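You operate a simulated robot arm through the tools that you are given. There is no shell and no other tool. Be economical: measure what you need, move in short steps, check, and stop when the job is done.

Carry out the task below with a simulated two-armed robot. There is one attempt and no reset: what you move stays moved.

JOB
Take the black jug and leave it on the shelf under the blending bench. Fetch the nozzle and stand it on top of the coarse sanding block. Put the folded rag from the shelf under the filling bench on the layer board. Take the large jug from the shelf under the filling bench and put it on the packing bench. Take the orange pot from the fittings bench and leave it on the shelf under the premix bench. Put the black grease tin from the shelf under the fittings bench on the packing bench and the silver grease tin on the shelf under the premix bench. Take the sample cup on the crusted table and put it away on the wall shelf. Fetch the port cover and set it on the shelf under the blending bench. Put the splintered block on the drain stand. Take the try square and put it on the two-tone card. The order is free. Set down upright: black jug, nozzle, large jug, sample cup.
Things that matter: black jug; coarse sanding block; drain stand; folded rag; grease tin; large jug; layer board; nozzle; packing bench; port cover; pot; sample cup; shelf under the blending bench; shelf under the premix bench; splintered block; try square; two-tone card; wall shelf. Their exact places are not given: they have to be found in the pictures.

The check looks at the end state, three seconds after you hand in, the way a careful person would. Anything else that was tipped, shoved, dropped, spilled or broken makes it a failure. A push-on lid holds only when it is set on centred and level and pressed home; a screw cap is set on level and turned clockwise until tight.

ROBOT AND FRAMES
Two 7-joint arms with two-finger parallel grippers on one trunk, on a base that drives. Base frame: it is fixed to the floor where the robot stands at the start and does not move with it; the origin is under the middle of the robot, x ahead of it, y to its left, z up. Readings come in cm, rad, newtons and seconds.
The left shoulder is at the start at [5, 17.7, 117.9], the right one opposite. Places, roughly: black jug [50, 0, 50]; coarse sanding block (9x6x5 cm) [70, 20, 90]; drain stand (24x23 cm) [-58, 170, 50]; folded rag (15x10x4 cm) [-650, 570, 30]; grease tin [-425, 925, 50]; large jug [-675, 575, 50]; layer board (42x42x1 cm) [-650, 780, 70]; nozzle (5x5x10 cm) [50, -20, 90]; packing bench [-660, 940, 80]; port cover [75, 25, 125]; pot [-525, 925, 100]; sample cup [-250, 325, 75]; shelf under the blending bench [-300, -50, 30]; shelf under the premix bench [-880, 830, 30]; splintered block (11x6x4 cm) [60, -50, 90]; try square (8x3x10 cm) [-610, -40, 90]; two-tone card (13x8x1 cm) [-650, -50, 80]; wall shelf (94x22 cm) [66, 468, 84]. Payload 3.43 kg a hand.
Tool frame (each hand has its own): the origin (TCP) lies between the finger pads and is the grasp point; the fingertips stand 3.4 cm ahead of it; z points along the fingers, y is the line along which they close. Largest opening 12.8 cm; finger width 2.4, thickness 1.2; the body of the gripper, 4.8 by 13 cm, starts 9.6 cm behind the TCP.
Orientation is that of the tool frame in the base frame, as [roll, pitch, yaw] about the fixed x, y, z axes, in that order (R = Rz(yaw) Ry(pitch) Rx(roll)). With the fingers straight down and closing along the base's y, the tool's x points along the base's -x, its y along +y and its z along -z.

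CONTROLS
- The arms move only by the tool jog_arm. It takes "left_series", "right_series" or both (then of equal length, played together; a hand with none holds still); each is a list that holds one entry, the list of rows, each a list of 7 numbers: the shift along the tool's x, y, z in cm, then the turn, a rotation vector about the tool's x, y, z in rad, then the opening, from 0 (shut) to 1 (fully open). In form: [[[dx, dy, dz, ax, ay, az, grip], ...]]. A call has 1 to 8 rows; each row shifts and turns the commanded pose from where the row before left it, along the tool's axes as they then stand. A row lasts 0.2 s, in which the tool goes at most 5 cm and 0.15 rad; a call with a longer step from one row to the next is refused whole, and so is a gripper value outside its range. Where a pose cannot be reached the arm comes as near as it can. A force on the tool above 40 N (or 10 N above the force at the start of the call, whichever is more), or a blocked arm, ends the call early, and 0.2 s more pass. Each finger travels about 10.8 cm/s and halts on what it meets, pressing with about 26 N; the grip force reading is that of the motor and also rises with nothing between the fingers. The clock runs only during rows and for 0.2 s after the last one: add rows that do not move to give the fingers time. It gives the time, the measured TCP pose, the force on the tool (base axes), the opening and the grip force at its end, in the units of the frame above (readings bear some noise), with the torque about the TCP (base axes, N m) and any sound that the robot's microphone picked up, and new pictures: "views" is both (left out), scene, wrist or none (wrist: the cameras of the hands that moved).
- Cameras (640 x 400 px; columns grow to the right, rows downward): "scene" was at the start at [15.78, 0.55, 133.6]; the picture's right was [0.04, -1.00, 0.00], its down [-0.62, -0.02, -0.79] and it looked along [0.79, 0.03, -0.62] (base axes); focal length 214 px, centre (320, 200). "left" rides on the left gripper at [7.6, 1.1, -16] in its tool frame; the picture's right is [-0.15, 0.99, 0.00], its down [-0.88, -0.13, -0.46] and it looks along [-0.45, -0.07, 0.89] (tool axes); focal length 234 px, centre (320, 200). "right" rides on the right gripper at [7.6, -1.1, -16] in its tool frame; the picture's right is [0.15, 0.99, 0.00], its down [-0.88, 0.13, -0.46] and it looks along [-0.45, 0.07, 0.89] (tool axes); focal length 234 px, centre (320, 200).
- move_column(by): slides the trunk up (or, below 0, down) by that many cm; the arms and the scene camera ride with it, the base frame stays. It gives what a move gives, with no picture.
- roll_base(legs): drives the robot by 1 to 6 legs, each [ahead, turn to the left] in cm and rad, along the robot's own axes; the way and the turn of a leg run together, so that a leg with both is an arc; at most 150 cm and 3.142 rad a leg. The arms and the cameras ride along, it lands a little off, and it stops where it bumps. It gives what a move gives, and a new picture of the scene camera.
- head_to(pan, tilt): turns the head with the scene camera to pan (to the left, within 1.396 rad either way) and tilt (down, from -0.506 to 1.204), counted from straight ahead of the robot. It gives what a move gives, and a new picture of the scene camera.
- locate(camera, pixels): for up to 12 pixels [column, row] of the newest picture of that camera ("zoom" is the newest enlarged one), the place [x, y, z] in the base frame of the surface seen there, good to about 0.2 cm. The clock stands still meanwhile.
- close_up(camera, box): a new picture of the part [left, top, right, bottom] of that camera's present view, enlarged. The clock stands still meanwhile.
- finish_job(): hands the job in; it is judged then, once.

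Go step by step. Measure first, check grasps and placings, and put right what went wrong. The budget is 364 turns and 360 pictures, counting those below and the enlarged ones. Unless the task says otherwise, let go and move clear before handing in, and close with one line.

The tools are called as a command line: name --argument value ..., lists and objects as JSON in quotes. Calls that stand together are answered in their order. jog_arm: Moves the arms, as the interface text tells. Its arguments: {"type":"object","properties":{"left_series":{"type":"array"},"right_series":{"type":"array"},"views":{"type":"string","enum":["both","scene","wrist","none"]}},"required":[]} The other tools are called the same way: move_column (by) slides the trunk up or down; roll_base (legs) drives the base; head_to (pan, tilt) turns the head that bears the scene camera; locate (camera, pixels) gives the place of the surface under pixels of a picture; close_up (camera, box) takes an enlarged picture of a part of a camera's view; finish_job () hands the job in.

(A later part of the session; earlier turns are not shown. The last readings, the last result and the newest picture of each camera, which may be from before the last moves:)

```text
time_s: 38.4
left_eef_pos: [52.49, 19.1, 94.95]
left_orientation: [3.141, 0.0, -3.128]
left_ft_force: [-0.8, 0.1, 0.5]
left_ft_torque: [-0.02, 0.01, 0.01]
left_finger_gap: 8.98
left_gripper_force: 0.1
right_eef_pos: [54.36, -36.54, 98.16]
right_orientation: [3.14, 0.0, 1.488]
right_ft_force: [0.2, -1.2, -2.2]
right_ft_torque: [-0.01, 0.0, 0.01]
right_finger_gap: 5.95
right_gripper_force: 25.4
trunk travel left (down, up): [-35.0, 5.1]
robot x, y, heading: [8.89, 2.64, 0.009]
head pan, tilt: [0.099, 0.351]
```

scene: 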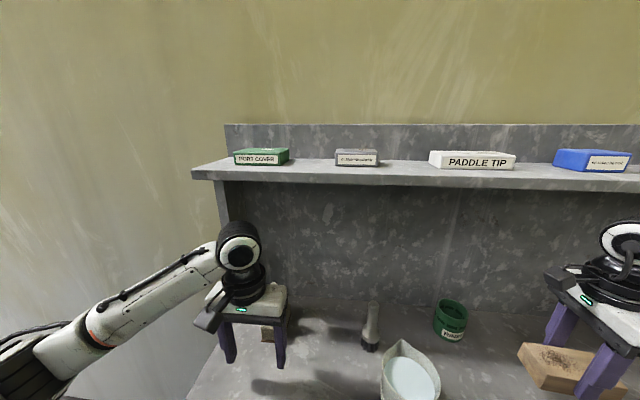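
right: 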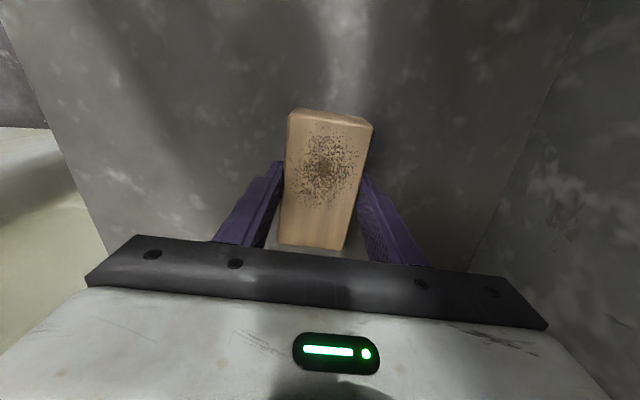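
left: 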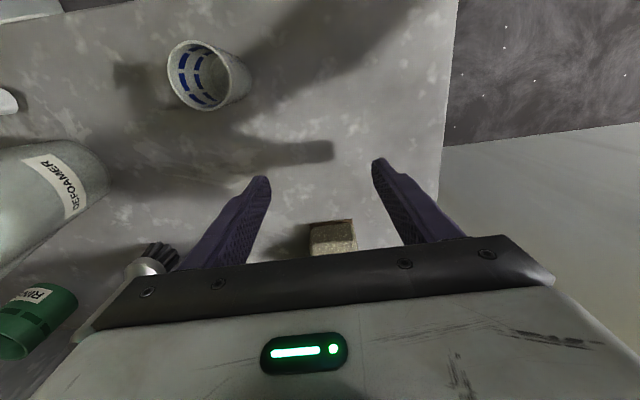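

The nozzle stands on the block. Next I'll raise the left hand while turning it toward horizontal, ready for the green port-cover box on the upper shelf.

jog_arm --left_series '[[[-0.3, 0, -4.25, 0, -0.15, 0, 1], [-0.93, 0, -4.16, 0, -0.15, 0, 1], [-1.54, 0, -3.97, 0, -0.15, 0, 1], [-2.12, 0, -3.7, 0, -0.15, 0, 1], [-2.65, 0, -3.34, 0, -0.15, 0, 1], [-3.12, 0, -2.91, 0, -0.15, 0, 1], [-3.51, 0, -2.41, 0, -0.15, 0, 1], [-3.83, 0, -1.86, 0, -0.15, 0, 1]]]'

close_up --camera "scene" --box '[190, 130, 390, 350]'

```text
time_s: 40.2
left_eef_pos: [54.99, 18.8, 129.04]
left_orientation: [3.141, 1.202, -3.132]
left_ft_force: [-0.7, 0.0, 0.1]
left_ft_torque: [-0.04, 0.01, 0.03]
left_finger_gap: 12.79
left_gripper_force: 0.1
right_eef_pos: [54.52, -36.53, 98.04]
right_orientation: [3.141, 0.003, 1.489]
right_ft_force: [0.1, -0.3, -0.7]
right_ft_torque: [0.01, -0.01, 0.01]
right_finger_gap: 5.93
right_gripper_force: 25.8
trunk travel left (down, up): [-35.0, 5.1]
robot x, y, heading: [8.66, 2.37, 0.012]
head pan, tilt: [0.099, 0.351]
```

scene: 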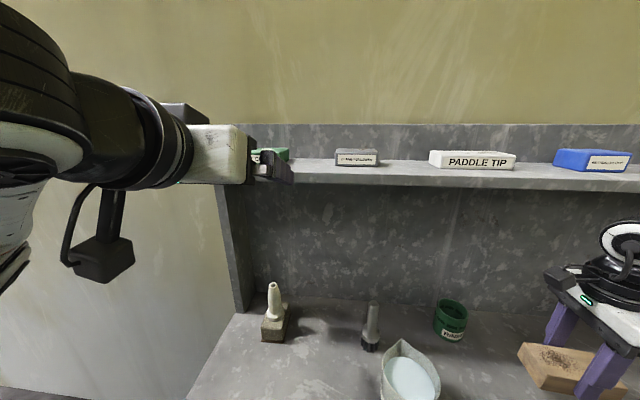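
left: 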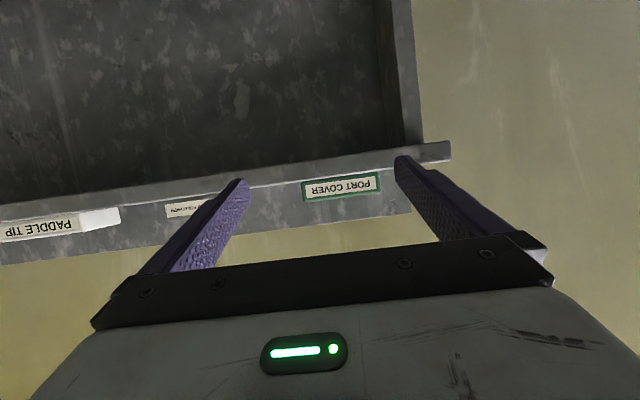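

```text
1.82 times, centred on (290, 240) of scene
```

zoom: 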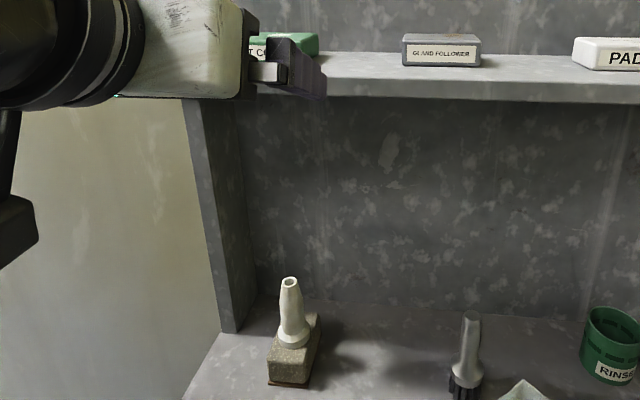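

The nozzle stands well on the block. The left camera shows the box face at (302–382, 175–200), so I'll measure it.

locate --camera "left" --pixels '[[304, 190], [379, 182], [340, 178], [340, 186], [342, 196], [360, 193], [250, 195], [425, 155]]'

close_up --camera "left" --box '[240, 120, 460, 250]'

```text
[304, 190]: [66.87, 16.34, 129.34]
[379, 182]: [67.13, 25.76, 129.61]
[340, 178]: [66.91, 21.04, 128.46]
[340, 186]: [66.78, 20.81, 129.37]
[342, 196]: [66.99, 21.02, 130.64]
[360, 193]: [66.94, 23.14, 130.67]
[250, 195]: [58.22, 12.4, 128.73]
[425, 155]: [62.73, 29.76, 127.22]
```

```text
2.91 times, centred on (350, 185) of left
```

zoom: 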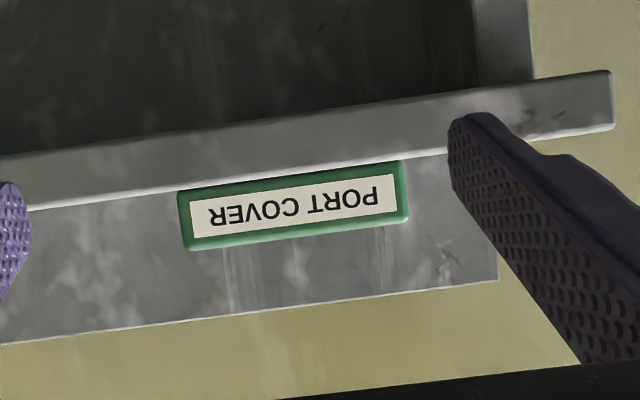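

The box spans y 16.2–25.9 and z 127.2–131, with its face at x 66.9. I'll centre on y 21 and move forward with the fingers around it.

jog_arm --left_series '[[[-0.93, 2.2, -0.36, 0, 0, 0, 1], [-1.31, 0, 3.38, 0, 0, 0, 1], [-1.31, 0, 3.38, 0, 0, 0, 1], [0, 0, 0, 0, 0, 0, 1]]]' --views "wrist"

```text
time_s: 41.0
left_eef_pos: [59.72, 21.08, 130.08]
left_orientation: [3.123, 1.199, 3.12]
left_ft_force: [-11.0, 1.1, 2.0]
left_ft_torque: [-0.15, 0.21, -0.69]
left_finger_gap: 12.68
left_gripper_force: 0.0
right_eef_pos: [54.5, -36.39, 98.16]
right_orientation: [3.139, 0.002, 1.488]
right_ft_force: [1.3, -0.4, -2.5]
right_ft_torque: [-0.02, 0.04, 0.0]
right_finger_gap: 5.93
right_gripper_force: 26.1
trunk travel left (down, up): [-35.0, 5.1]
robot x, y, heading: [9.19, 2.34, 0.008]
head pan, tilt: [0.099, 0.351]
stopped in row 3 (left hand): the force on the tool passed its limit (the readings are from after the stop); the commanded pose is now the measured one
```

left: 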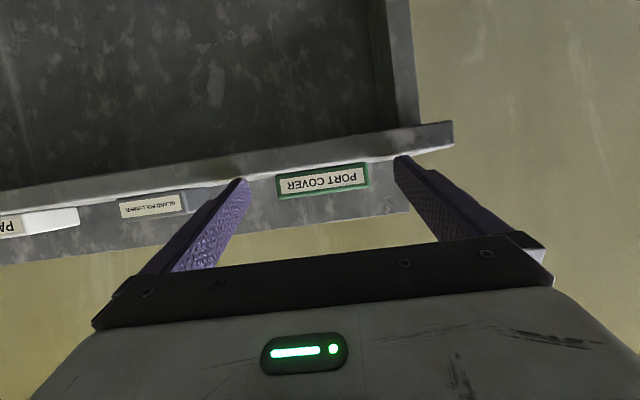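

The fingertips touched the shelf lip. I'll back off, tilt closer to horizontal and approach at z≈130.

jog_arm --left_series '[[[0.08, 0, -1.58, 0, -0.15, 0, 1], [0, 0, 0, 0, -0.1, 0, 1], [0, 0, 0, 0, 0, 0, 1]]]' --views "wrist"

locate --camera "left" --pixels '[[285, 190], [362, 180], [330, 185], [430, 130], [100, 180], [300, 165]]'

```text
time_s: 41.8
left_eef_pos: [58.48, 20.99, 130.56]
left_orientation: [3.082, 1.448, 3.081]
left_ft_force: [-0.8, 0.4, 0.1]
left_ft_torque: [-0.01, 0.02, -0.02]
left_finger_gap: 12.8
left_gripper_force: 0.0
right_eef_pos: [54.46, -36.42, 98.14]
right_orientation: [-3.141, 0.002, 1.488]
right_ft_force: [0.0, 0.3, -0.1]
right_ft_torque: [-0.01, -0.02, 0.0]
right_finger_gap: 5.93
right_gripper_force: 26.5
trunk travel left (down, up): [-35.0, 5.1]
robot x, y, heading: [8.72, 1.94, 0.013]
head pan, tilt: [0.099, 0.351]
```

left: 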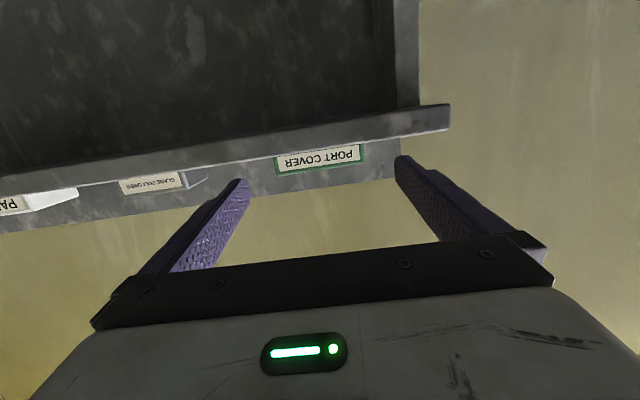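

```text
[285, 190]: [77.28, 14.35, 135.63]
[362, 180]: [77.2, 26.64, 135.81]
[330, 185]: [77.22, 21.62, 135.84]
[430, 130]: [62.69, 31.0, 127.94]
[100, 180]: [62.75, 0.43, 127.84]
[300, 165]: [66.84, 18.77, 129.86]
```

The fingers now clear the lip. I'll advance around the box and close.

jog_arm --left_series '[[[-0.36, 0, 3.79, 0, 0, 0, 1], [-0.36, 0, 3.79, 0, 0, 0, 1], [-0.36, 0, 3.79, 0, 0, 0, 1], [0, 0, 0, 0, 0, 0, 1], [0, 0, 0, 0, 0, 0, 0.5], [0, 0, 0, 0, 0, 0, 0.5], [0, 0, 0, 0, 0, 0, 0.5]]]'

```text
time_s: 43.4
left_eef_pos: [69.98, 20.94, 130.37]
left_orientation: [3.082, 1.45, 3.082]
left_ft_force: [2.4, -0.1, 0.9]
left_ft_torque: [-0.11, -0.13, 0.05]
left_finger_gap: 9.98
left_gripper_force: 25.9
right_eef_pos: [54.48, -36.54, 97.98]
right_orientation: [-3.141, 0.003, 1.487]
right_ft_force: [0.7, 0.2, -1.6]
right_ft_torque: [0.0, 0.0, -0.03]
right_finger_gap: 5.94
right_gripper_force: 26.4
trunk travel left (down, up): [-35.0, 5.1]
robot x, y, heading: [8.86, 2.72, 0.01]
head pan, tilt: [0.099, 0.351]
```

scene: 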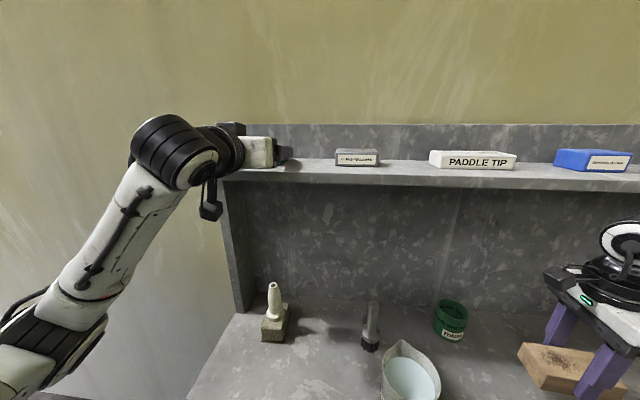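
left: 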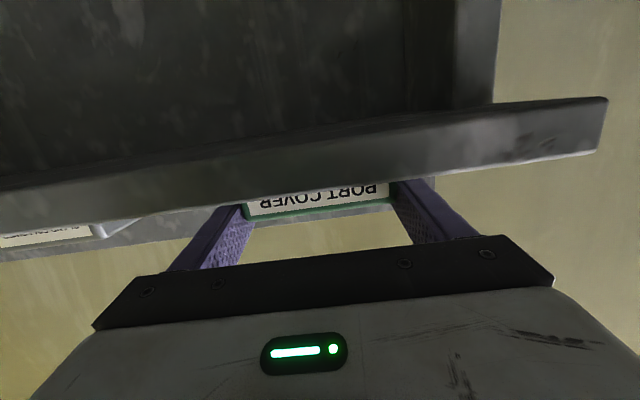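

The box is gripped with a 9.98 cm gap. I'll lift it clear, pull it back, then reverse the robot and look toward the drain stand.

jog_arm --left_series '[[[-3, 0, 0.3, 0, 0, 0, 0.5], [-2, 0, 0, 0, 0, 0, 0.5], [0, 0, -5, 0, 0, 0, 0.5], [0, 0, -5, 0, 0, 0, 0.5], [0, 0, -4, 0, 0, 0, 0.5]]]' --views "none"

roll_base --legs '[[-65, 0], [0, 1.57]]'

head_to --pan 0 --tilt 0.4

```text
time_s: 44.6
left_eef_pos: [56.73, 21.08, 137.0]
left_orientation: [3.099, 1.446, 3.099]
left_ft_force: [-0.2, -0.3, -2.5]
left_ft_torque: [0.01, 0.02, -0.07]
left_finger_gap: 9.99
left_gripper_force: 25.3
right_eef_pos: [54.51, -36.22, 98.29]
right_orientation: [3.14, 0.0, 1.49]
right_ft_force: [0.8, 1.4, -0.5]
right_ft_torque: [0.02, -0.02, -0.01]
right_finger_gap: 5.95
right_gripper_force: 26.3
trunk travel left (down, up): [-35.0, 5.1]
robot x, y, heading: [9.02, 2.4, 0.006]
head pan, tilt: [0.099, 0.351]
```

```text
time_s: 49.7
left_eef_pos: [-18.46, 37.34, 136.31]
left_orientation: [3.072, 1.434, -2.815]
left_ft_force: [-0.3, 0.0, -2.6]
left_ft_torque: [-0.01, 0.02, -0.01]
left_finger_gap: 9.98
left_gripper_force: 25.9
right_eef_pos: [3.22, -13.51, 97.37]
right_orientation: [-3.134, -0.002, 1.937]
right_ft_force: [0.9, 0.4, -1.3]
right_ft_torque: [0.03, -0.01, 0.02]
right_finger_gap: 5.96
right_gripper_force: 25.7
trunk travel left (down, up): [-35.0, 5.1]
robot x, y, heading: [-55.28, 1.68, 0.446]
head pan, tilt: [0.099, 0.351]
stopped in leg 2: the robot was blocked; the commanded pose is now the measured one
```

scene: 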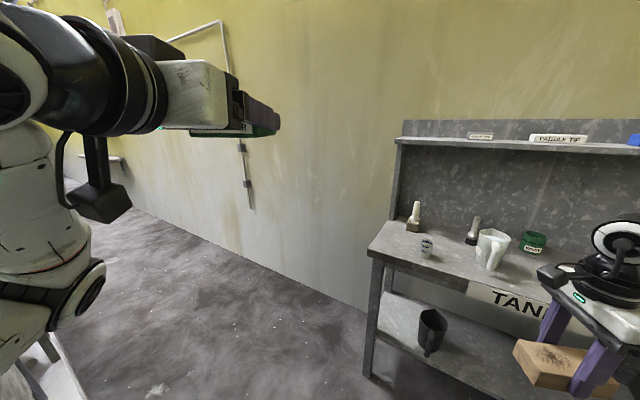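

```text
time_s: 50.4
left_eef_pos: [-18.47, 37.37, 136.38]
left_orientation: [3.073, 1.437, -2.808]
left_ft_force: [0.3, -0.1, -1.9]
left_ft_torque: [0.0, 0.0, -0.02]
left_finger_gap: 9.99
left_gripper_force: 26.4
right_eef_pos: [3.26, -13.51, 97.41]
right_orientation: [-3.131, -0.001, 1.938]
right_ft_force: [-0.3, -0.4, -0.9]
right_ft_torque: [-0.02, 0.01, 0.02]
right_finger_gap: 5.94
right_gripper_force: 26.2
trunk travel left (down, up): [-35.0, 5.1]
robot x, y, heading: [-55.35, 1.39, 0.45]
head pan, tilt: [0.0, 0.4]
```

scene: 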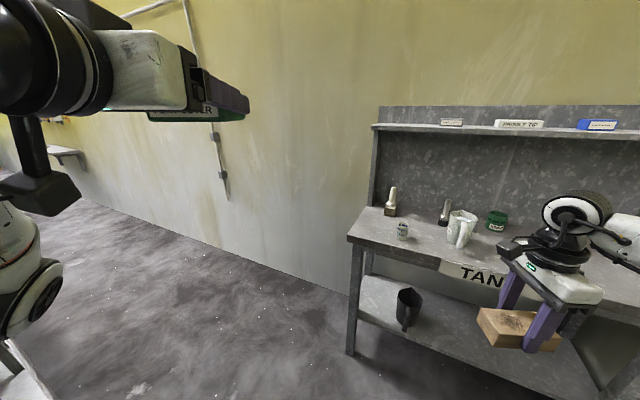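

The turn was blocked at heading 0.45, and something white shows at lower left around (30,370). I'll pan left to see it.

head_to --pan 1.2 --tilt 0.75

head_to --pan -1.2 --tilt 0.75

```text
time_s: 51.8
left_eef_pos: [-18.43, 37.27, 136.54]
left_orientation: [3.073, 1.439, -2.808]
left_ft_force: [0.0, 0.1, -1.4]
left_ft_torque: [0.01, -0.02, 0.02]
left_finger_gap: 9.97
left_gripper_force: 26.0
right_eef_pos: [3.24, -13.4, 97.47]
right_orientation: [-3.133, -0.001, 1.937]
right_ft_force: [-0.9, 0.1, -1.7]
right_ft_torque: [0.04, 0.05, 0.03]
right_finger_gap: 5.94
right_gripper_force: 26.4
trunk travel left (down, up): [-35.0, 5.1]
robot x, y, heading: [-55.4, 1.46, 0.45]
head pan, tilt: [1.201, 0.75]
```

scene: 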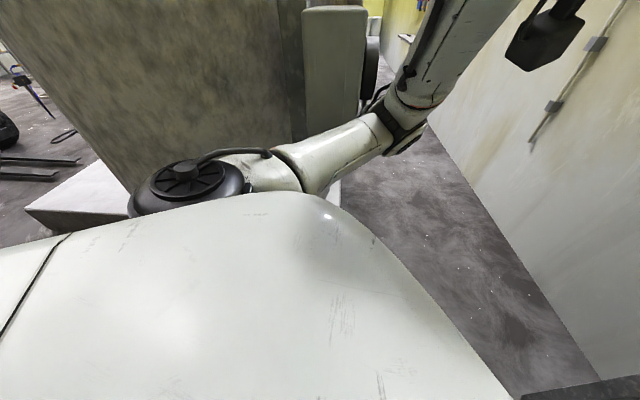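

```text
time_s: 54.0
left_eef_pos: [-18.52, 37.13, 136.47]
left_orientation: [3.068, 1.439, -2.812]
left_ft_force: [0.0, 0.2, -2.3]
left_ft_torque: [-0.02, -0.02, 0.01]
left_finger_gap: 9.97
left_gripper_force: 25.8
right_eef_pos: [3.22, -13.54, 97.51]
right_orientation: [-3.133, -0.003, 1.936]
right_ft_force: [0.5, 0.2, -1.2]
right_ft_torque: [-0.01, -0.01, 0.0]
right_finger_gap: 5.95
right_gripper_force: 26.0
trunk travel left (down, up): [-35.0, 5.1]
robot x, y, heading: [-55.66, 1.35, 0.447]
head pan, tilt: [-1.201, 0.75]
```

scene: 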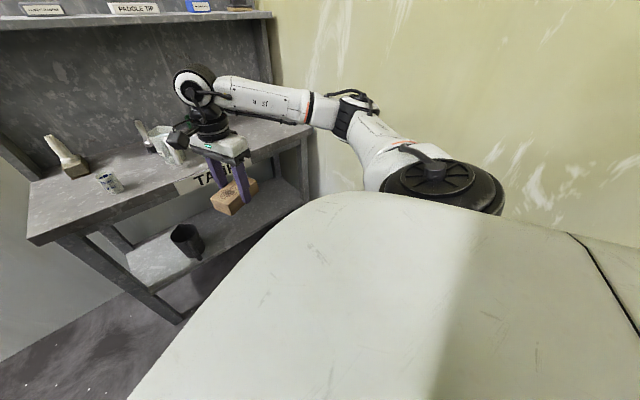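

A tall partition on a white plinth stands close on the left, and a corridor runs past it. I'll look left again and measure it.

head_to --pan 1.1 --tilt 0.35

locate --camera "scene" --pixels '[[100, 260], [120, 100], [250, 200], [300, 250], [330, 200], [330, 100], [365, 230], [400, 330], [470, 150], [560, 350], [440, 260], [390, 180]]'

```text
time_s: 56.1
left_eef_pos: [-18.59, 37.25, 136.61]
left_orientation: [3.066, 1.438, -2.813]
left_ft_force: [0.5, -0.2, -1.7]
left_ft_torque: [0.01, 0.0, 0.01]
left_finger_gap: 9.98
left_gripper_force: 26.0
right_eef_pos: [3.21, -13.57, 97.37]
right_orientation: [-3.134, -0.002, 1.937]
right_ft_force: [-0.3, 0.0, -2.5]
right_ft_torque: [0.01, 0.0, -0.03]
right_finger_gap: 5.92
right_gripper_force: 25.9
trunk travel left (down, up): [-35.0, 5.1]
robot x, y, heading: [-55.73, 1.46, 0.453]
head pan, tilt: [1.1, 0.351]
```

scene: 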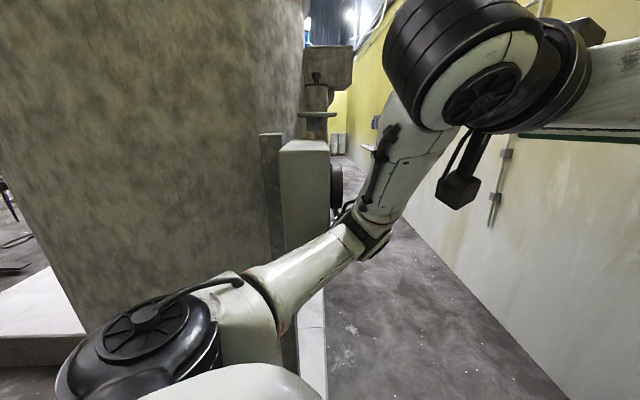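

```text
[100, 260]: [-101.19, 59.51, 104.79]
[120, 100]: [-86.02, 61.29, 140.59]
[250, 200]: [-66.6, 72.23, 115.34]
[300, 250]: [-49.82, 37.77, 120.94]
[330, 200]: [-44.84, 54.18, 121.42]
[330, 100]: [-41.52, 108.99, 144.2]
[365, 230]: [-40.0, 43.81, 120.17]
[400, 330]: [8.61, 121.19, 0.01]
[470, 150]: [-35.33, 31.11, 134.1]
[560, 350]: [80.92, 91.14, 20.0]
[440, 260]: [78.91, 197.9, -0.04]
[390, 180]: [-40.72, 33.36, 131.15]
```

A big tank stands on the left and a corridor about 115 cm wide runs along +y toward x≈20. I'll lift and tuck the right hand, then drive in gentle arcs into the corridor.

jog_arm --right_series '[[[0, 0, -4.5, 0, 0, 0, 0.3], [0, 0, -4.5, 0, 0, 0, 0.3], [0, 0, -4.5, 0, 0, 0, 0.3], [3.1, -2.95, 0, 0, 0, 0, 0.3], [3.1, -2.95, 0, 0, 0, 0, 0.3], [3.1, -2.95, 0, 0, 0, 0, 0.3]]]' --views "none"

roll_base --legs '[[0, -0.1], [25, 0], [40, 0.6], [40, 0.6]]'

```text
time_s: 57.5
left_eef_pos: [-18.52, 37.22, 136.51]
left_orientation: [3.065, 1.438, -2.813]
left_ft_force: [0.1, -0.4, -1.7]
left_ft_torque: [-0.03, -0.01, -0.02]
left_finger_gap: 9.97
left_gripper_force: 25.4
right_eef_pos: [-8.43, -8.19, 111.15]
right_orientation: [-3.132, 0.0, 1.934]
right_ft_force: [0.4, 0.8, -0.5]
right_ft_torque: [0.03, 0.02, 0.03]
right_finger_gap: 5.95
right_gripper_force: 26.2
trunk travel left (down, up): [-35.0, 5.1]
robot x, y, heading: [-55.08, 1.5, 0.456]
head pan, tilt: [1.1, 0.351]
```

```text
time_s: 64.1
left_eef_pos: [-1.81, 120.12, 136.95]
left_orientation: [3.092, 1.449, -1.712]
left_ft_force: [-0.4, -0.2, -1.2]
left_ft_torque: [0.02, 0.02, 0.03]
left_finger_gap: 9.99
left_gripper_force: 25.8
right_eef_pos: [43.51, 107.49, 111.72]
right_orientation: [3.139, 0.001, 3.011]
right_ft_force: [-0.7, -0.5, -1.0]
right_ft_torque: [-0.02, -0.02, -0.02]
right_finger_gap: 5.96
right_gripper_force: 25.6
trunk travel left (down, up): [-35.0, 5.1]
robot x, y, heading: [12.91, 71.54, 1.526]
head pan, tilt: [1.1, 0.351]
```

scene: 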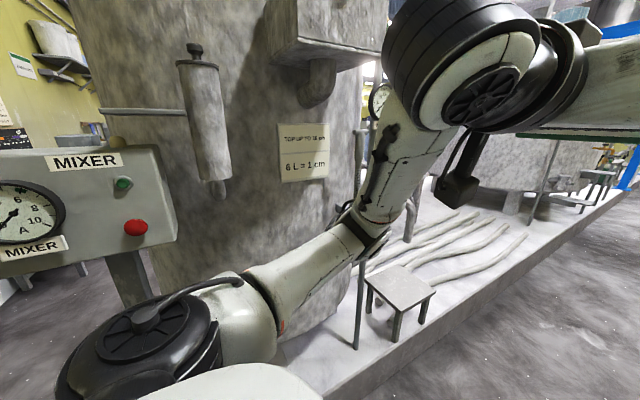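

The drain stand is the small stool near (400,290). I'll measure it and the plinth edge.

locate --camera "scene" --pixels '[[400, 268], [370, 275], [434, 292], [396, 308], [400, 285], [390, 375], [440, 340], [520, 270], [600, 240], [420, 320], [357, 340], [480, 250]]'

close_up --camera "scene" --box '[250, 180, 640, 400]'

```text
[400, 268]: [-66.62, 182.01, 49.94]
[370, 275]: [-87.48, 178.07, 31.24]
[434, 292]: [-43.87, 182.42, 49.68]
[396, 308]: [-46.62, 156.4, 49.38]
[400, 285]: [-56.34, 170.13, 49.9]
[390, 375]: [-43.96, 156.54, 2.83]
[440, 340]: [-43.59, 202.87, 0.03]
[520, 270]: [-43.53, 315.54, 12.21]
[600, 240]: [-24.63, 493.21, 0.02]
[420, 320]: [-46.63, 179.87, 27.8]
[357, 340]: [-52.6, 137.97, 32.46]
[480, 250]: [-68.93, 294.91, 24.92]
```

```text
1.64 times, centred on (445, 290) of scene
```

zoom: 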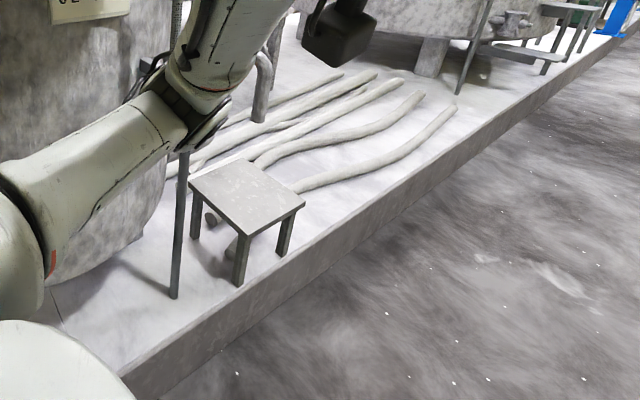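

The stand top is at z 49.9, centred near (-57,170), and the plinth edge is at x -43.5. I'll drive on to y≈165 and look left to see what overhangs the stand.

roll_base --legs '[[95, 0.08]]'

head_to --pan 1.35 --tilt 0.3

```text
time_s: 69.1
left_eef_pos: [-4.79, 214.78, 137.03]
left_orientation: [3.089, 1.45, -1.638]
left_ft_force: [-0.7, -1.0, -2.7]
left_ft_torque: [-0.03, 0.01, 0.0]
left_finger_gap: 9.98
left_gripper_force: 26.2
right_eef_pos: [41.56, 205.66, 111.68]
right_orientation: [3.14, 0.002, 3.086]
right_ft_force: [0.7, 0.3, -1.2]
right_ft_torque: [0.01, -0.02, 0.02]
right_finger_gap: 5.93
right_gripper_force: 25.9
trunk travel left (down, up): [-35.0, 5.1]
robot x, y, heading: [13.91, 167.55, 1.597]
head pan, tilt: [1.1, 0.351]
```

scene: 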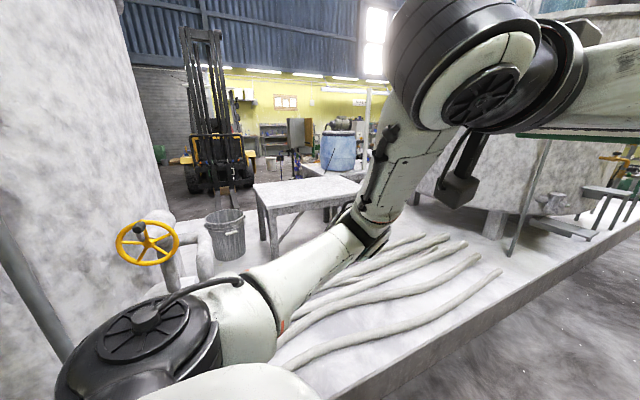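

```text
time_s: 69.9
left_eef_pos: [-4.52, 214.83, 136.91]
left_orientation: [3.087, 1.449, -1.637]
left_ft_force: [0.0, -0.3, -1.9]
left_ft_torque: [0.02, -0.02, 0.0]
left_finger_gap: 9.99
left_gripper_force: 26.2
right_eef_pos: [41.46, 205.7, 111.66]
right_orientation: [3.14, 0.002, 3.087]
right_ft_force: [-0.1, -0.3, -1.3]
right_ft_torque: [0.0, 0.02, 0.03]
right_finger_gap: 5.94
right_gripper_force: 25.5
trunk travel left (down, up): [-35.0, 5.1]
robot x, y, heading: [13.96, 167.49, 1.603]
head pan, tilt: [1.349, 0.3]
```

scene: 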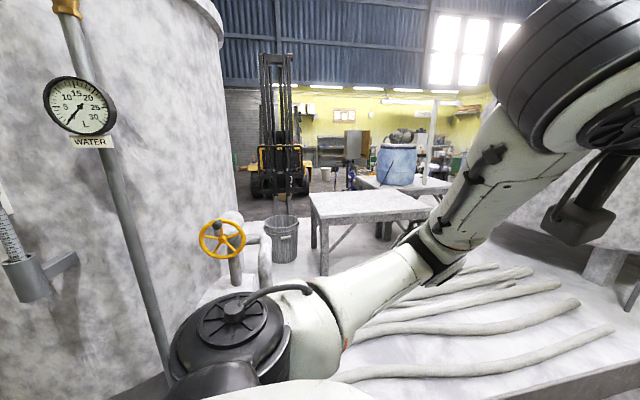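

Between the tanks the space looks open above the stand, though a yellow valve wheel and pipes are near. I'll measure them.

locate --camera "scene" --pixels '[[230, 100], [235, 150], [222, 240], [245, 242], [265, 225], [266, 260], [110, 170], [140, 250], [150, 200], [320, 210], [425, 208], [285, 220]]'

```text
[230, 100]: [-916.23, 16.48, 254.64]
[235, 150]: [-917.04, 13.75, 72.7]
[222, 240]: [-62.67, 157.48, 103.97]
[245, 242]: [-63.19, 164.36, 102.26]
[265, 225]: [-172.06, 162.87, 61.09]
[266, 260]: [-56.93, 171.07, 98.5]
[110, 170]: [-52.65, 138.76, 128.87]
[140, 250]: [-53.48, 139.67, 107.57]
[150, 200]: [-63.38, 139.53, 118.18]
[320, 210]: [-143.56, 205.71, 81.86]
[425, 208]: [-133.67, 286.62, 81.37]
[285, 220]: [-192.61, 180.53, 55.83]
```

The drain spout hangs at about (-57,171) right above the stand. I'll turn the robot toward it and see how low it reaches.

roll_base --legs '[[0, 0.8]]'

head_to --pan 0.6 --tilt 0.6

```text
time_s: 72.3
left_eef_pos: [-32.82, 188.13, 137.0]
left_orientation: [3.091, 1.446, -0.851]
left_ft_force: [0.2, -0.3, -1.4]
left_ft_torque: [-0.02, -0.01, -0.01]
left_finger_gap: 10.01
left_gripper_force: 26.2
right_eef_pos: [6.34, 214.14, 111.74]
right_orientation: [3.141, 0.002, -2.416]
right_ft_force: [0.3, -0.2, -1.3]
right_ft_torque: [-0.02, 0.01, -0.01]
right_finger_gap: 5.95
right_gripper_force: 25.9
trunk travel left (down, up): [-35.0, 5.1]
robot x, y, heading: [13.58, 167.41, 2.385]
head pan, tilt: [1.349, 0.3]
```

scene: 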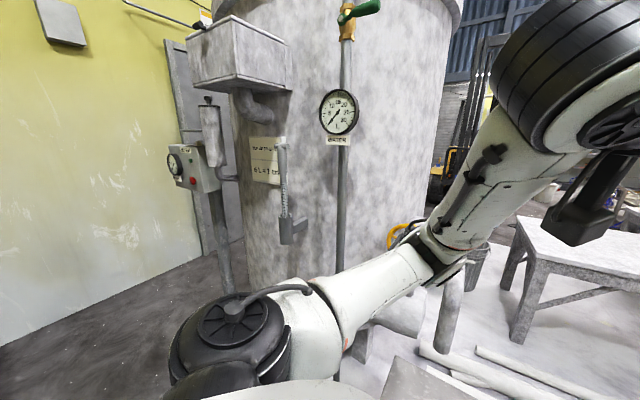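

```text
time_s: 73.4
left_eef_pos: [-32.75, 188.05, 137.02]
left_orientation: [3.089, 1.448, -0.853]
left_ft_force: [-0.1, 0.6, -1.5]
left_ft_torque: [-0.01, -0.01, 0.02]
left_finger_gap: 9.96
left_gripper_force: 26.3
right_eef_pos: [6.51, 214.22, 111.77]
right_orientation: [3.139, 0.002, -2.416]
right_ft_force: [-0.6, -0.9, -1.7]
right_ft_torque: [0.0, -0.03, 0.02]
right_finger_gap: 5.93
right_gripper_force: 26.6
trunk travel left (down, up): [-35.0, 5.1]
robot x, y, heading: [13.62, 167.45, 2.383]
head pan, tilt: [0.6, 0.6]
```

scene: 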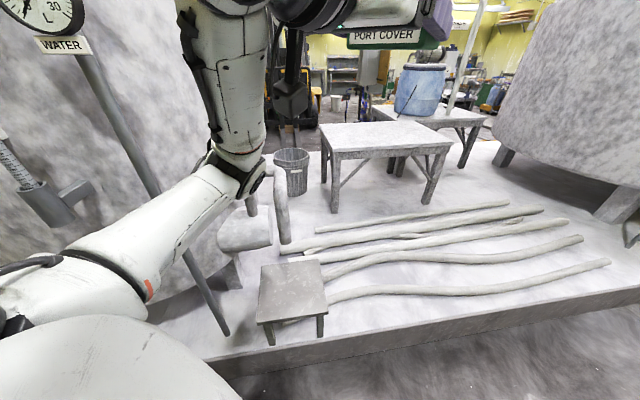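

The spout's end shows at about (285,242). I'll measure it.

locate --camera "scene" --pixels '[[284, 242], [291, 235], [278, 200], [283, 180], [262, 267], [318, 262], [258, 320], [327, 310], [250, 205], [258, 240]]'

close_up --camera "scene" --box '[200, 140, 400, 360]'

```text
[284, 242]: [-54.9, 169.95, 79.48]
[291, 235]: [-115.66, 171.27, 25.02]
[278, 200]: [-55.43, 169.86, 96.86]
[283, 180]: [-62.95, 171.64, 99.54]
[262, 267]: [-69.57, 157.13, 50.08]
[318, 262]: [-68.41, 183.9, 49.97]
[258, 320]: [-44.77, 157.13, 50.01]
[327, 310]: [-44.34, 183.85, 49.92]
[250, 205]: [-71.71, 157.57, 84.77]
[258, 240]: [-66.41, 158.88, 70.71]
```

```text
1.82 times, centred on (300, 250) of scene
```

zoom: 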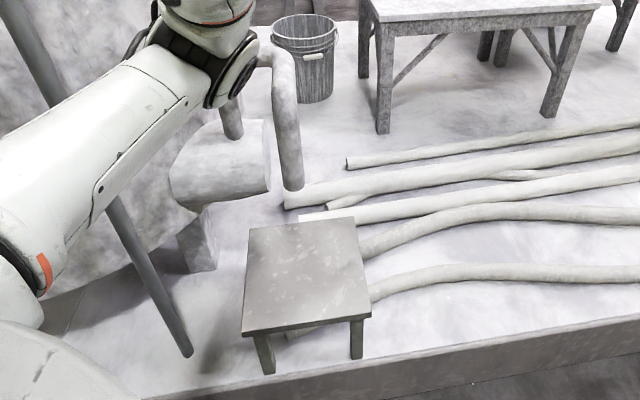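

The spout ends at z≈79, so the block should go near (-50,178), clear of it. I'll reposition the robot on the far side at about (-5,203), facing back toward the stand, so the left hand stays in the corridor.

roll_base --legs '[[0, -0.33], [40, 0], [0, 1.83]]'

head_to --pan 0.0 --tilt 0.8

```text
time_s: 81.3
left_eef_pos: [-28.77, 157.55, 137.03]
left_orientation: [3.09, 1.449, 0.634]
left_ft_force: [-0.3, -0.4, -1.4]
left_ft_torque: [0.0, 0.0, 0.03]
left_finger_gap: 9.97
left_gripper_force: 25.9
right_eef_pos: [-51.47, 198.82, 111.73]
right_orientation: [3.14, 0.002, -0.93]
right_ft_force: [-0.1, -0.3, -0.5]
right_ft_torque: [0.02, 0.0, -0.02]
right_finger_gap: 5.94
right_gripper_force: 26.2
trunk travel left (down, up): [-35.0, 5.1]
robot x, y, heading: [-4.02, 202.07, -2.417]
head pan, tilt: [0.6, 0.6]
```

scene: 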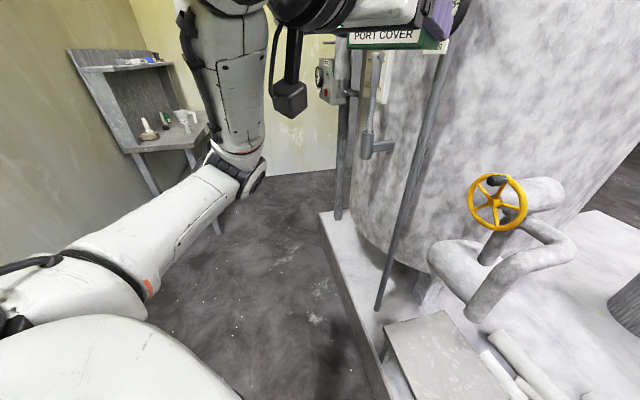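

```text
time_s: 82.3
left_eef_pos: [-28.95, 157.58, 137.04]
left_orientation: [3.091, 1.448, 0.631]
left_ft_force: [-0.4, -0.3, -1.0]
left_ft_torque: [-0.02, -0.03, -0.02]
left_finger_gap: 9.97
left_gripper_force: 26.1
right_eef_pos: [-51.59, 198.69, 111.69]
right_orientation: [3.14, 0.003, -0.929]
right_ft_force: [-0.5, 0.2, -1.5]
right_ft_torque: [-0.02, 0.01, -0.04]
right_finger_gap: 5.89
right_gripper_force: 26.1
trunk travel left (down, up): [-35.0, 5.1]
robot x, y, heading: [-4.14, 202.1, -2.417]
head pan, tilt: [0.0, 0.799]
```

scene: 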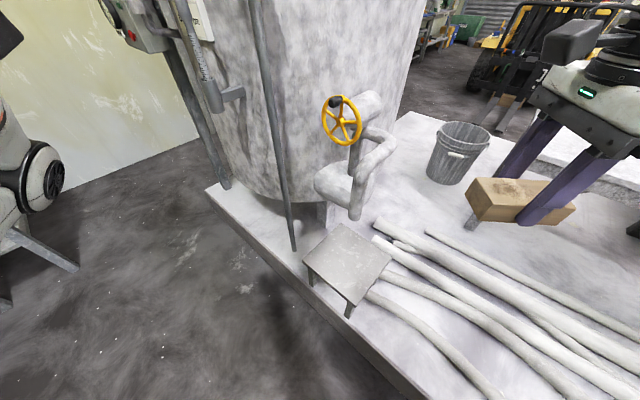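

Now I see the stand clearly at (345,262) below the spout. I'll lower the trunk, turn the block parallel to the stand's edge and come down beside it.

move_column --by -35

jog_arm --right_series '[[[0, 0, 3.7, 0, 0, 0.128, 0.3], [0, 0, 3.7, 0, 0, 0.128, 0.3], [0, 0, 3.7, 0, 0, 0.128, 0.3], [0, 0, 3.7, 0, 0, 0.128, 0.3], [0, 0, 2, 0, 0, 0.128, 0.3], [0, 0, 0, 0, 0, 0, 0.3]]]'

```text
time_s: 85.7
left_eef_pos: [-28.79, 157.55, 102.12]
left_orientation: [3.091, 1.449, 0.635]
left_ft_force: [0.0, 0.6, -2.7]
left_ft_torque: [0.03, -0.03, 0.02]
left_finger_gap: 9.99
left_gripper_force: 26.2
right_eef_pos: [-51.46, 198.74, 76.85]
right_orientation: [3.137, 0.001, -0.931]
right_ft_force: [-0.4, -0.5, -1.2]
right_ft_torque: [-0.03, -0.01, -0.03]
right_finger_gap: 5.93
right_gripper_force: 25.7
trunk travel left (down, up): [0.0, 40.1]
robot x, y, heading: [-4.56, 202.04, -2.416]
head pan, tilt: [0.0, 0.799]
```

```text
time_s: 87.1
left_eef_pos: [-28.87, 157.58, 102.04]
left_orientation: [3.09, 1.448, 0.632]
left_ft_force: [-0.4, 0.1, -2.5]
left_ft_torque: [0.01, -0.01, -0.01]
left_finger_gap: 9.98
left_gripper_force: 25.7
right_eef_pos: [-51.53, 198.75, 60.02]
right_orientation: [3.139, -0.002, -1.573]
right_ft_force: [-1.7, -0.1, -1.2]
right_ft_torque: [-0.03, 0.0, -0.05]
right_finger_gap: 5.9
right_gripper_force: 26.4
trunk travel left (down, up): [0.0, 40.1]
robot x, y, heading: [-4.18, 201.89, -2.415]
head pan, tilt: [0.0, 0.799]
```

scene: 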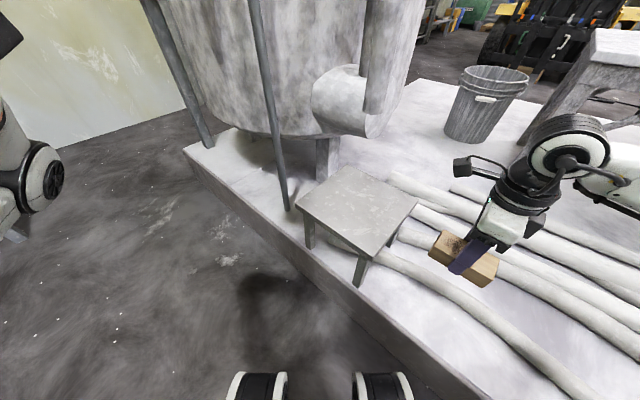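
right: 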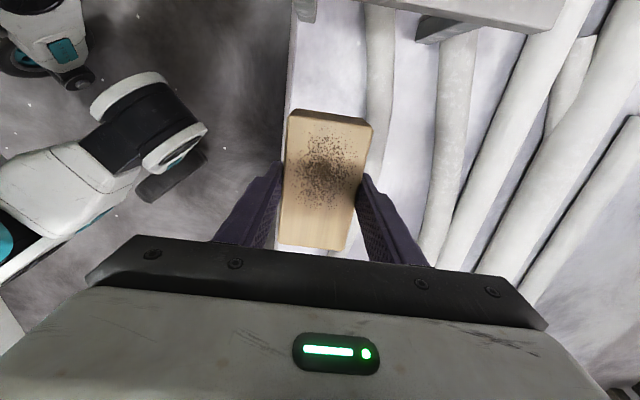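

I'll slide over the stand at z≈60 and then lower.

jog_arm --right_series '[[[4.24, -0.42, 0, 0, 0, 0, 0.3], [4.24, -0.42, 0, 0, 0, 0, 0.3], [4.24, -0.42, 0, 0, 0, 0, 0.3], [4.24, -0.42, 0, 0, 0, 0, 0.3], [4.24, -0.42, 0, 0, 0, 0, 0.3], [0, 0, 2, 0, 0, 0, 0.3], [0, 0, 2, 0, 0, 0, 0.3], [0, 0, 0.8, 0, 0, 0, 0.3]]]'

```text
time_s: 88.9
left_eef_pos: [-28.76, 157.51, 101.99]
left_orientation: [3.091, 1.449, 0.632]
left_ft_force: [-0.8, 0.2, -2.4]
left_ft_torque: [0.01, 0.03, -0.01]
left_finger_gap: 9.97
left_gripper_force: 25.5
right_eef_pos: [-49.38, 177.69, 55.27]
right_orientation: [3.136, 0.001, -1.569]
right_ft_force: [0.5, -0.6, -0.9]
right_ft_torque: [0.01, 0.01, 0.01]
right_finger_gap: 5.93
right_gripper_force: 25.5
trunk travel left (down, up): [0.0, 40.1]
robot x, y, heading: [-4.27, 202.03, -2.414]
head pan, tilt: [0.0, 0.799]
```

scene: 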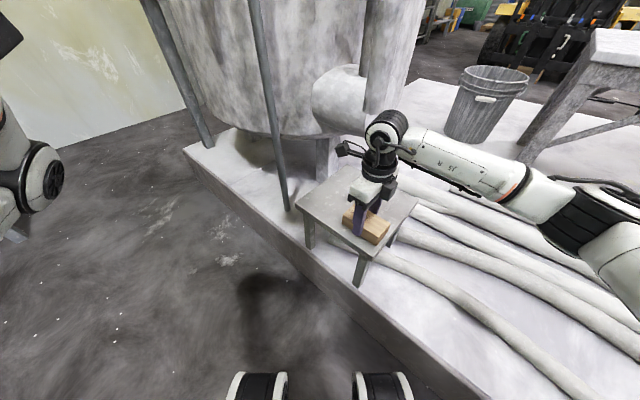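
right: 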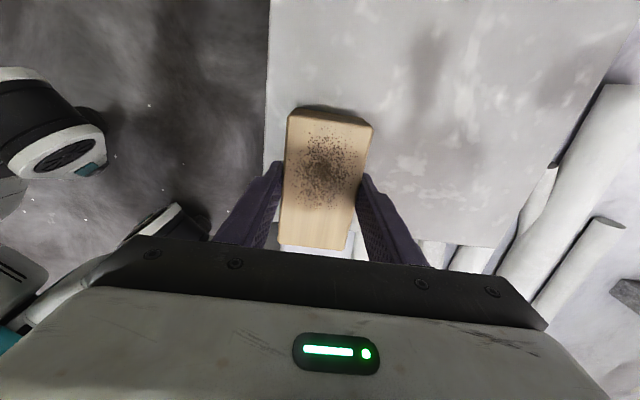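

The block lies over the stand near its edge. I'll shift 1 cm inward and lower it to contact.

jog_arm --right_series '[[[1, 0.3, 0, 0, 0, 0, 0.3], [0, 0, 0.8, 0, 0, 0, 0.3], [0, 0, 0.4, 0, 0, 0, 0.3], [0, 0, 0, 0, 0, 0, 0.3]]]' --views "none"

```text
time_s: 89.9
left_eef_pos: [-28.69, 157.66, 101.96]
left_orientation: [3.089, 1.45, 0.634]
left_ft_force: [-0.5, -0.2, -1.7]
left_ft_torque: [0.0, 0.0, 0.03]
left_finger_gap: 10.01
left_gripper_force: 26.0
right_eef_pos: [-49.8, 176.57, 54.27]
right_orientation: [3.136, -0.003, -1.568]
right_ft_force: [0.7, 4.9, 18.3]
right_ft_torque: [0.56, -0.37, 0.12]
right_finger_gap: 5.91
right_gripper_force: 26.0
trunk travel left (down, up): [0.0, 40.1]
robot x, y, heading: [-4.43, 202.1, -2.418]
head pan, tilt: [0.0, 0.799]
```

It's in contact. I'll open, lift and retreat toward +y.

jog_arm --right_series '[[[0, 0, -0.2, 0, 0, 0, 0.55], [0, 0, 0, 0, 0, 0, 0.75], [0, 0, 0, 0, 0, 0, 0.75], [0, 0, -3, 0, 0, 0, 0.75], [-1, -1, -3, 0, 0, 0, 0.75], [-4, -2, 0, 0, 0, 0, 0.75], [-4.5, -1, 0, 0, 0, 0, 0.75], [-4.5, 0, 0, 0, 0, 0, 0.75]]]'

```text
time_s: 91.7
left_eef_pos: [-28.9, 157.57, 102.01]
left_orientation: [3.09, 1.448, 0.633]
left_ft_force: [0.3, -0.5, -1.2]
left_ft_torque: [0.0, -0.04, 0.01]
left_finger_gap: 10.0
left_gripper_force: 25.8
right_eef_pos: [-45.7, 190.54, 60.32]
right_orientation: [3.138, -0.001, -1.569]
right_ft_force: [0.1, 0.8, -0.2]
right_ft_torque: [-0.06, 0.01, 0.01]
right_finger_gap: 9.6
right_gripper_force: 0.0
trunk travel left (down, up): [0.0, 40.1]
robot x, y, heading: [-4.52, 202.24, -2.414]
head pan, tilt: [0.0, 0.799]
```

scene: 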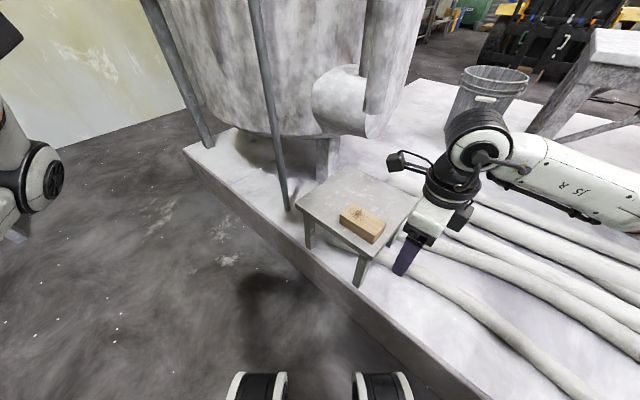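
right: 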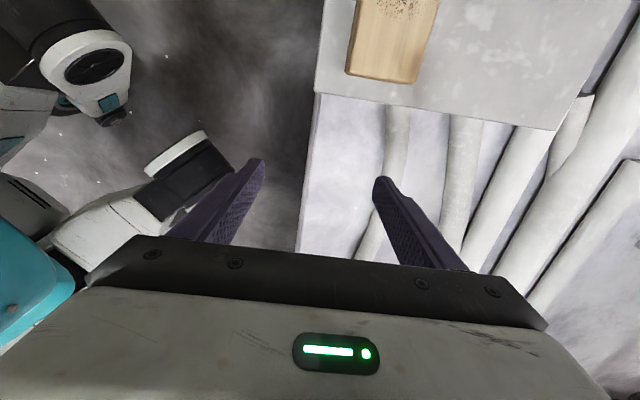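

The splintered block lies on the drain stand. Next I'll take the empty right hand back to the tank bench for the black jug, raising the left hand a little on the way.

jog_arm --left_series '[[[-3, 0, 0, 0, 0, 0, 0.5], [-3, 0, 0, 0, 0, 0, 0.5], [-3, 0, 0, 0, 0, 0, 0.5]]]' --right_series '[[[0, 0, -4, 0, 0, 0, 0.75], [0, 0, -4, 0, 0, 0, 0.75], [0, 0, -4, 0, 0, 0, 0.75]]]' --views "none"

roll_base --legs '[[0, 1.014], [144, 0], [0, -0.75], [55, 0], [0, 2.149]]'

```text
time_s: 92.5
left_eef_pos: [-29.78, 156.94, 111.0]
left_orientation: [3.089, 1.449, 0.629]
left_ft_force: [-0.3, -1.1, -1.9]
left_ft_torque: [0.03, -0.02, 0.0]
left_finger_gap: 10.02
left_gripper_force: 26.2
right_eef_pos: [-45.54, 190.32, 72.04]
right_orientation: [3.14, -0.001, -1.569]
right_ft_force: [0.3, 0.2, -0.3]
right_ft_torque: [0.0, 0.02, -0.02]
right_finger_gap: 9.6
right_gripper_force: 0.0
trunk travel left (down, up): [0.0, 40.1]
robot x, y, heading: [-4.52, 202.18, -2.416]
head pan, tilt: [0.0, 0.799]
```

```text
time_s: 104.0
left_eef_pos: [15.3, 14.37, 117.25]
left_orientation: [1.365, 1.53, -0.646]
left_ft_force: [0.6, -0.4, -2.5]
left_ft_torque: [0.05, 0.01, -0.01]
left_finger_gap: 9.97
left_gripper_force: 26.1
right_eef_pos: [-14.44, 34.64, 72.51]
right_orientation: [-3.141, -0.023, -1.15]
right_ft_force: [0.4, -0.5, -0.1]
right_ft_torque: [0.02, 0.03, 0.01]
right_finger_gap: 9.61
right_gripper_force: 0.1
trunk travel left (down, up): [0.0, 40.1]
robot x, y, heading: [18.89, 61.05, -1.819]
head pan, tilt: [0.0, 0.799]
stopped in leg 3: the robot was blocked; the commanded pose is now the measured one
```

scene: 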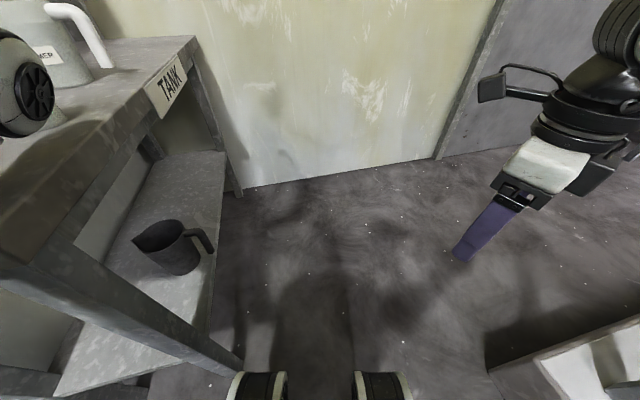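

The turn was blocked again and the left arm got pushed, with its elbow showing at (20,80). I'll look left to see what it touches.

head_to --pan 0.9 --tilt 0.3

```text
time_s: 105.2
left_eef_pos: [15.21, 14.33, 117.31]
left_orientation: [1.32, 1.53, -0.688]
left_ft_force: [-0.6, -0.4, -2.4]
left_ft_torque: [0.01, -0.01, -0.02]
left_finger_gap: 9.98
left_gripper_force: 25.6
right_eef_pos: [-14.43, 34.47, 72.69]
right_orientation: [3.14, -0.029, -1.146]
right_ft_force: [1.2, 0.0, -0.2]
right_ft_torque: [0.0, 0.01, -0.01]
right_finger_gap: 9.6
right_gripper_force: 0.2
trunk travel left (down, up): [0.0, 40.1]
robot x, y, heading: [18.56, 61.0, -1.824]
head pan, tilt: [0.901, 0.3]
```

scene: 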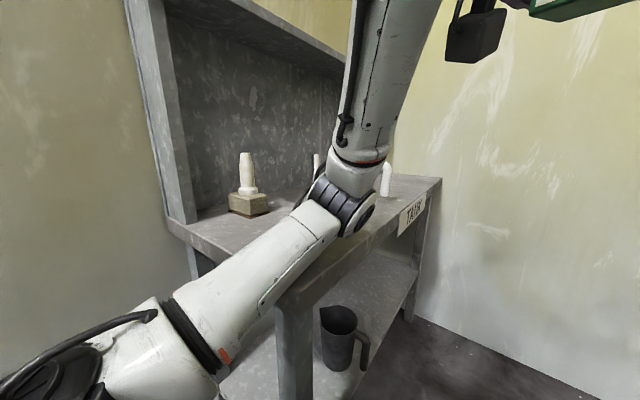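

The left upper arm rests on the bench's corner edge. I'll undo the turn and back out, then check the bench.

roll_base --legs '[[0, 0.42], [-50, 0]]'

close_up --camera "scene" --box '[0, 0, 640, 400]'

```text
time_s: 109.3
left_eef_pos: [27.95, 63.25, 115.37]
left_orientation: [2.518, 1.537, 0.929]
left_ft_force: [-0.4, 0.0, -1.1]
left_ft_torque: [0.02, -0.02, 0.0]
left_finger_gap: 9.98
left_gripper_force: 26.3
right_eef_pos: [-8.24, 71.14, 72.12]
right_orientation: [-3.141, 0.0, -0.731]
right_ft_force: [-0.4, -0.7, -0.7]
right_ft_torque: [-0.02, 0.03, -0.02]
right_finger_gap: 9.61
right_gripper_force: 0.1
trunk travel left (down, up): [0.0, 40.1]
robot x, y, heading: [10.6, 109.27, -1.406]
head pan, tilt: [0.901, 0.3]
```

scene: 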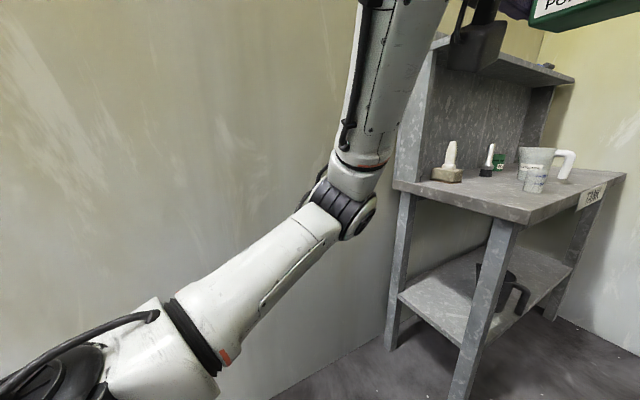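

```text
1.00 times, centred on (320, 200) of scene
```

zoom: 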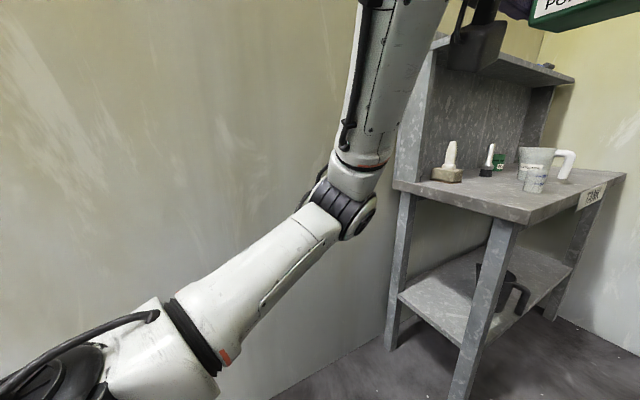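

I'll check that the small cup didn't move (it was at about (45,11.5)).

locate --camera "scene" --pixels '[[535, 180], [533, 190], [535, 172], [448, 172], [450, 155]]'

close_up --camera "scene" --box '[420, 120, 600, 240]'

```text
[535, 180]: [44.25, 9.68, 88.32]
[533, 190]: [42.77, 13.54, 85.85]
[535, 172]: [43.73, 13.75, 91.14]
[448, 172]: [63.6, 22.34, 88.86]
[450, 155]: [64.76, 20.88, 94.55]
```

```text
3.33 times, centred on (510, 180) of scene
```

zoom: 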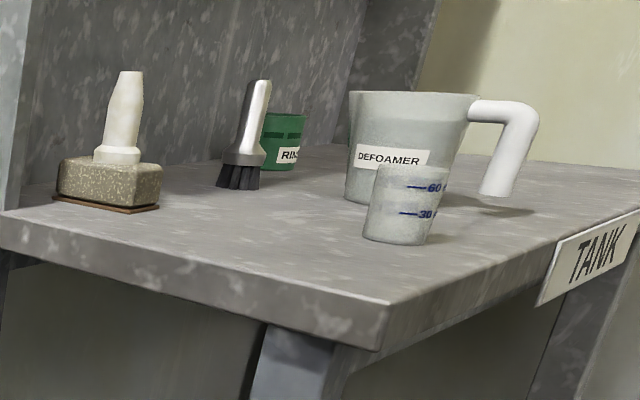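

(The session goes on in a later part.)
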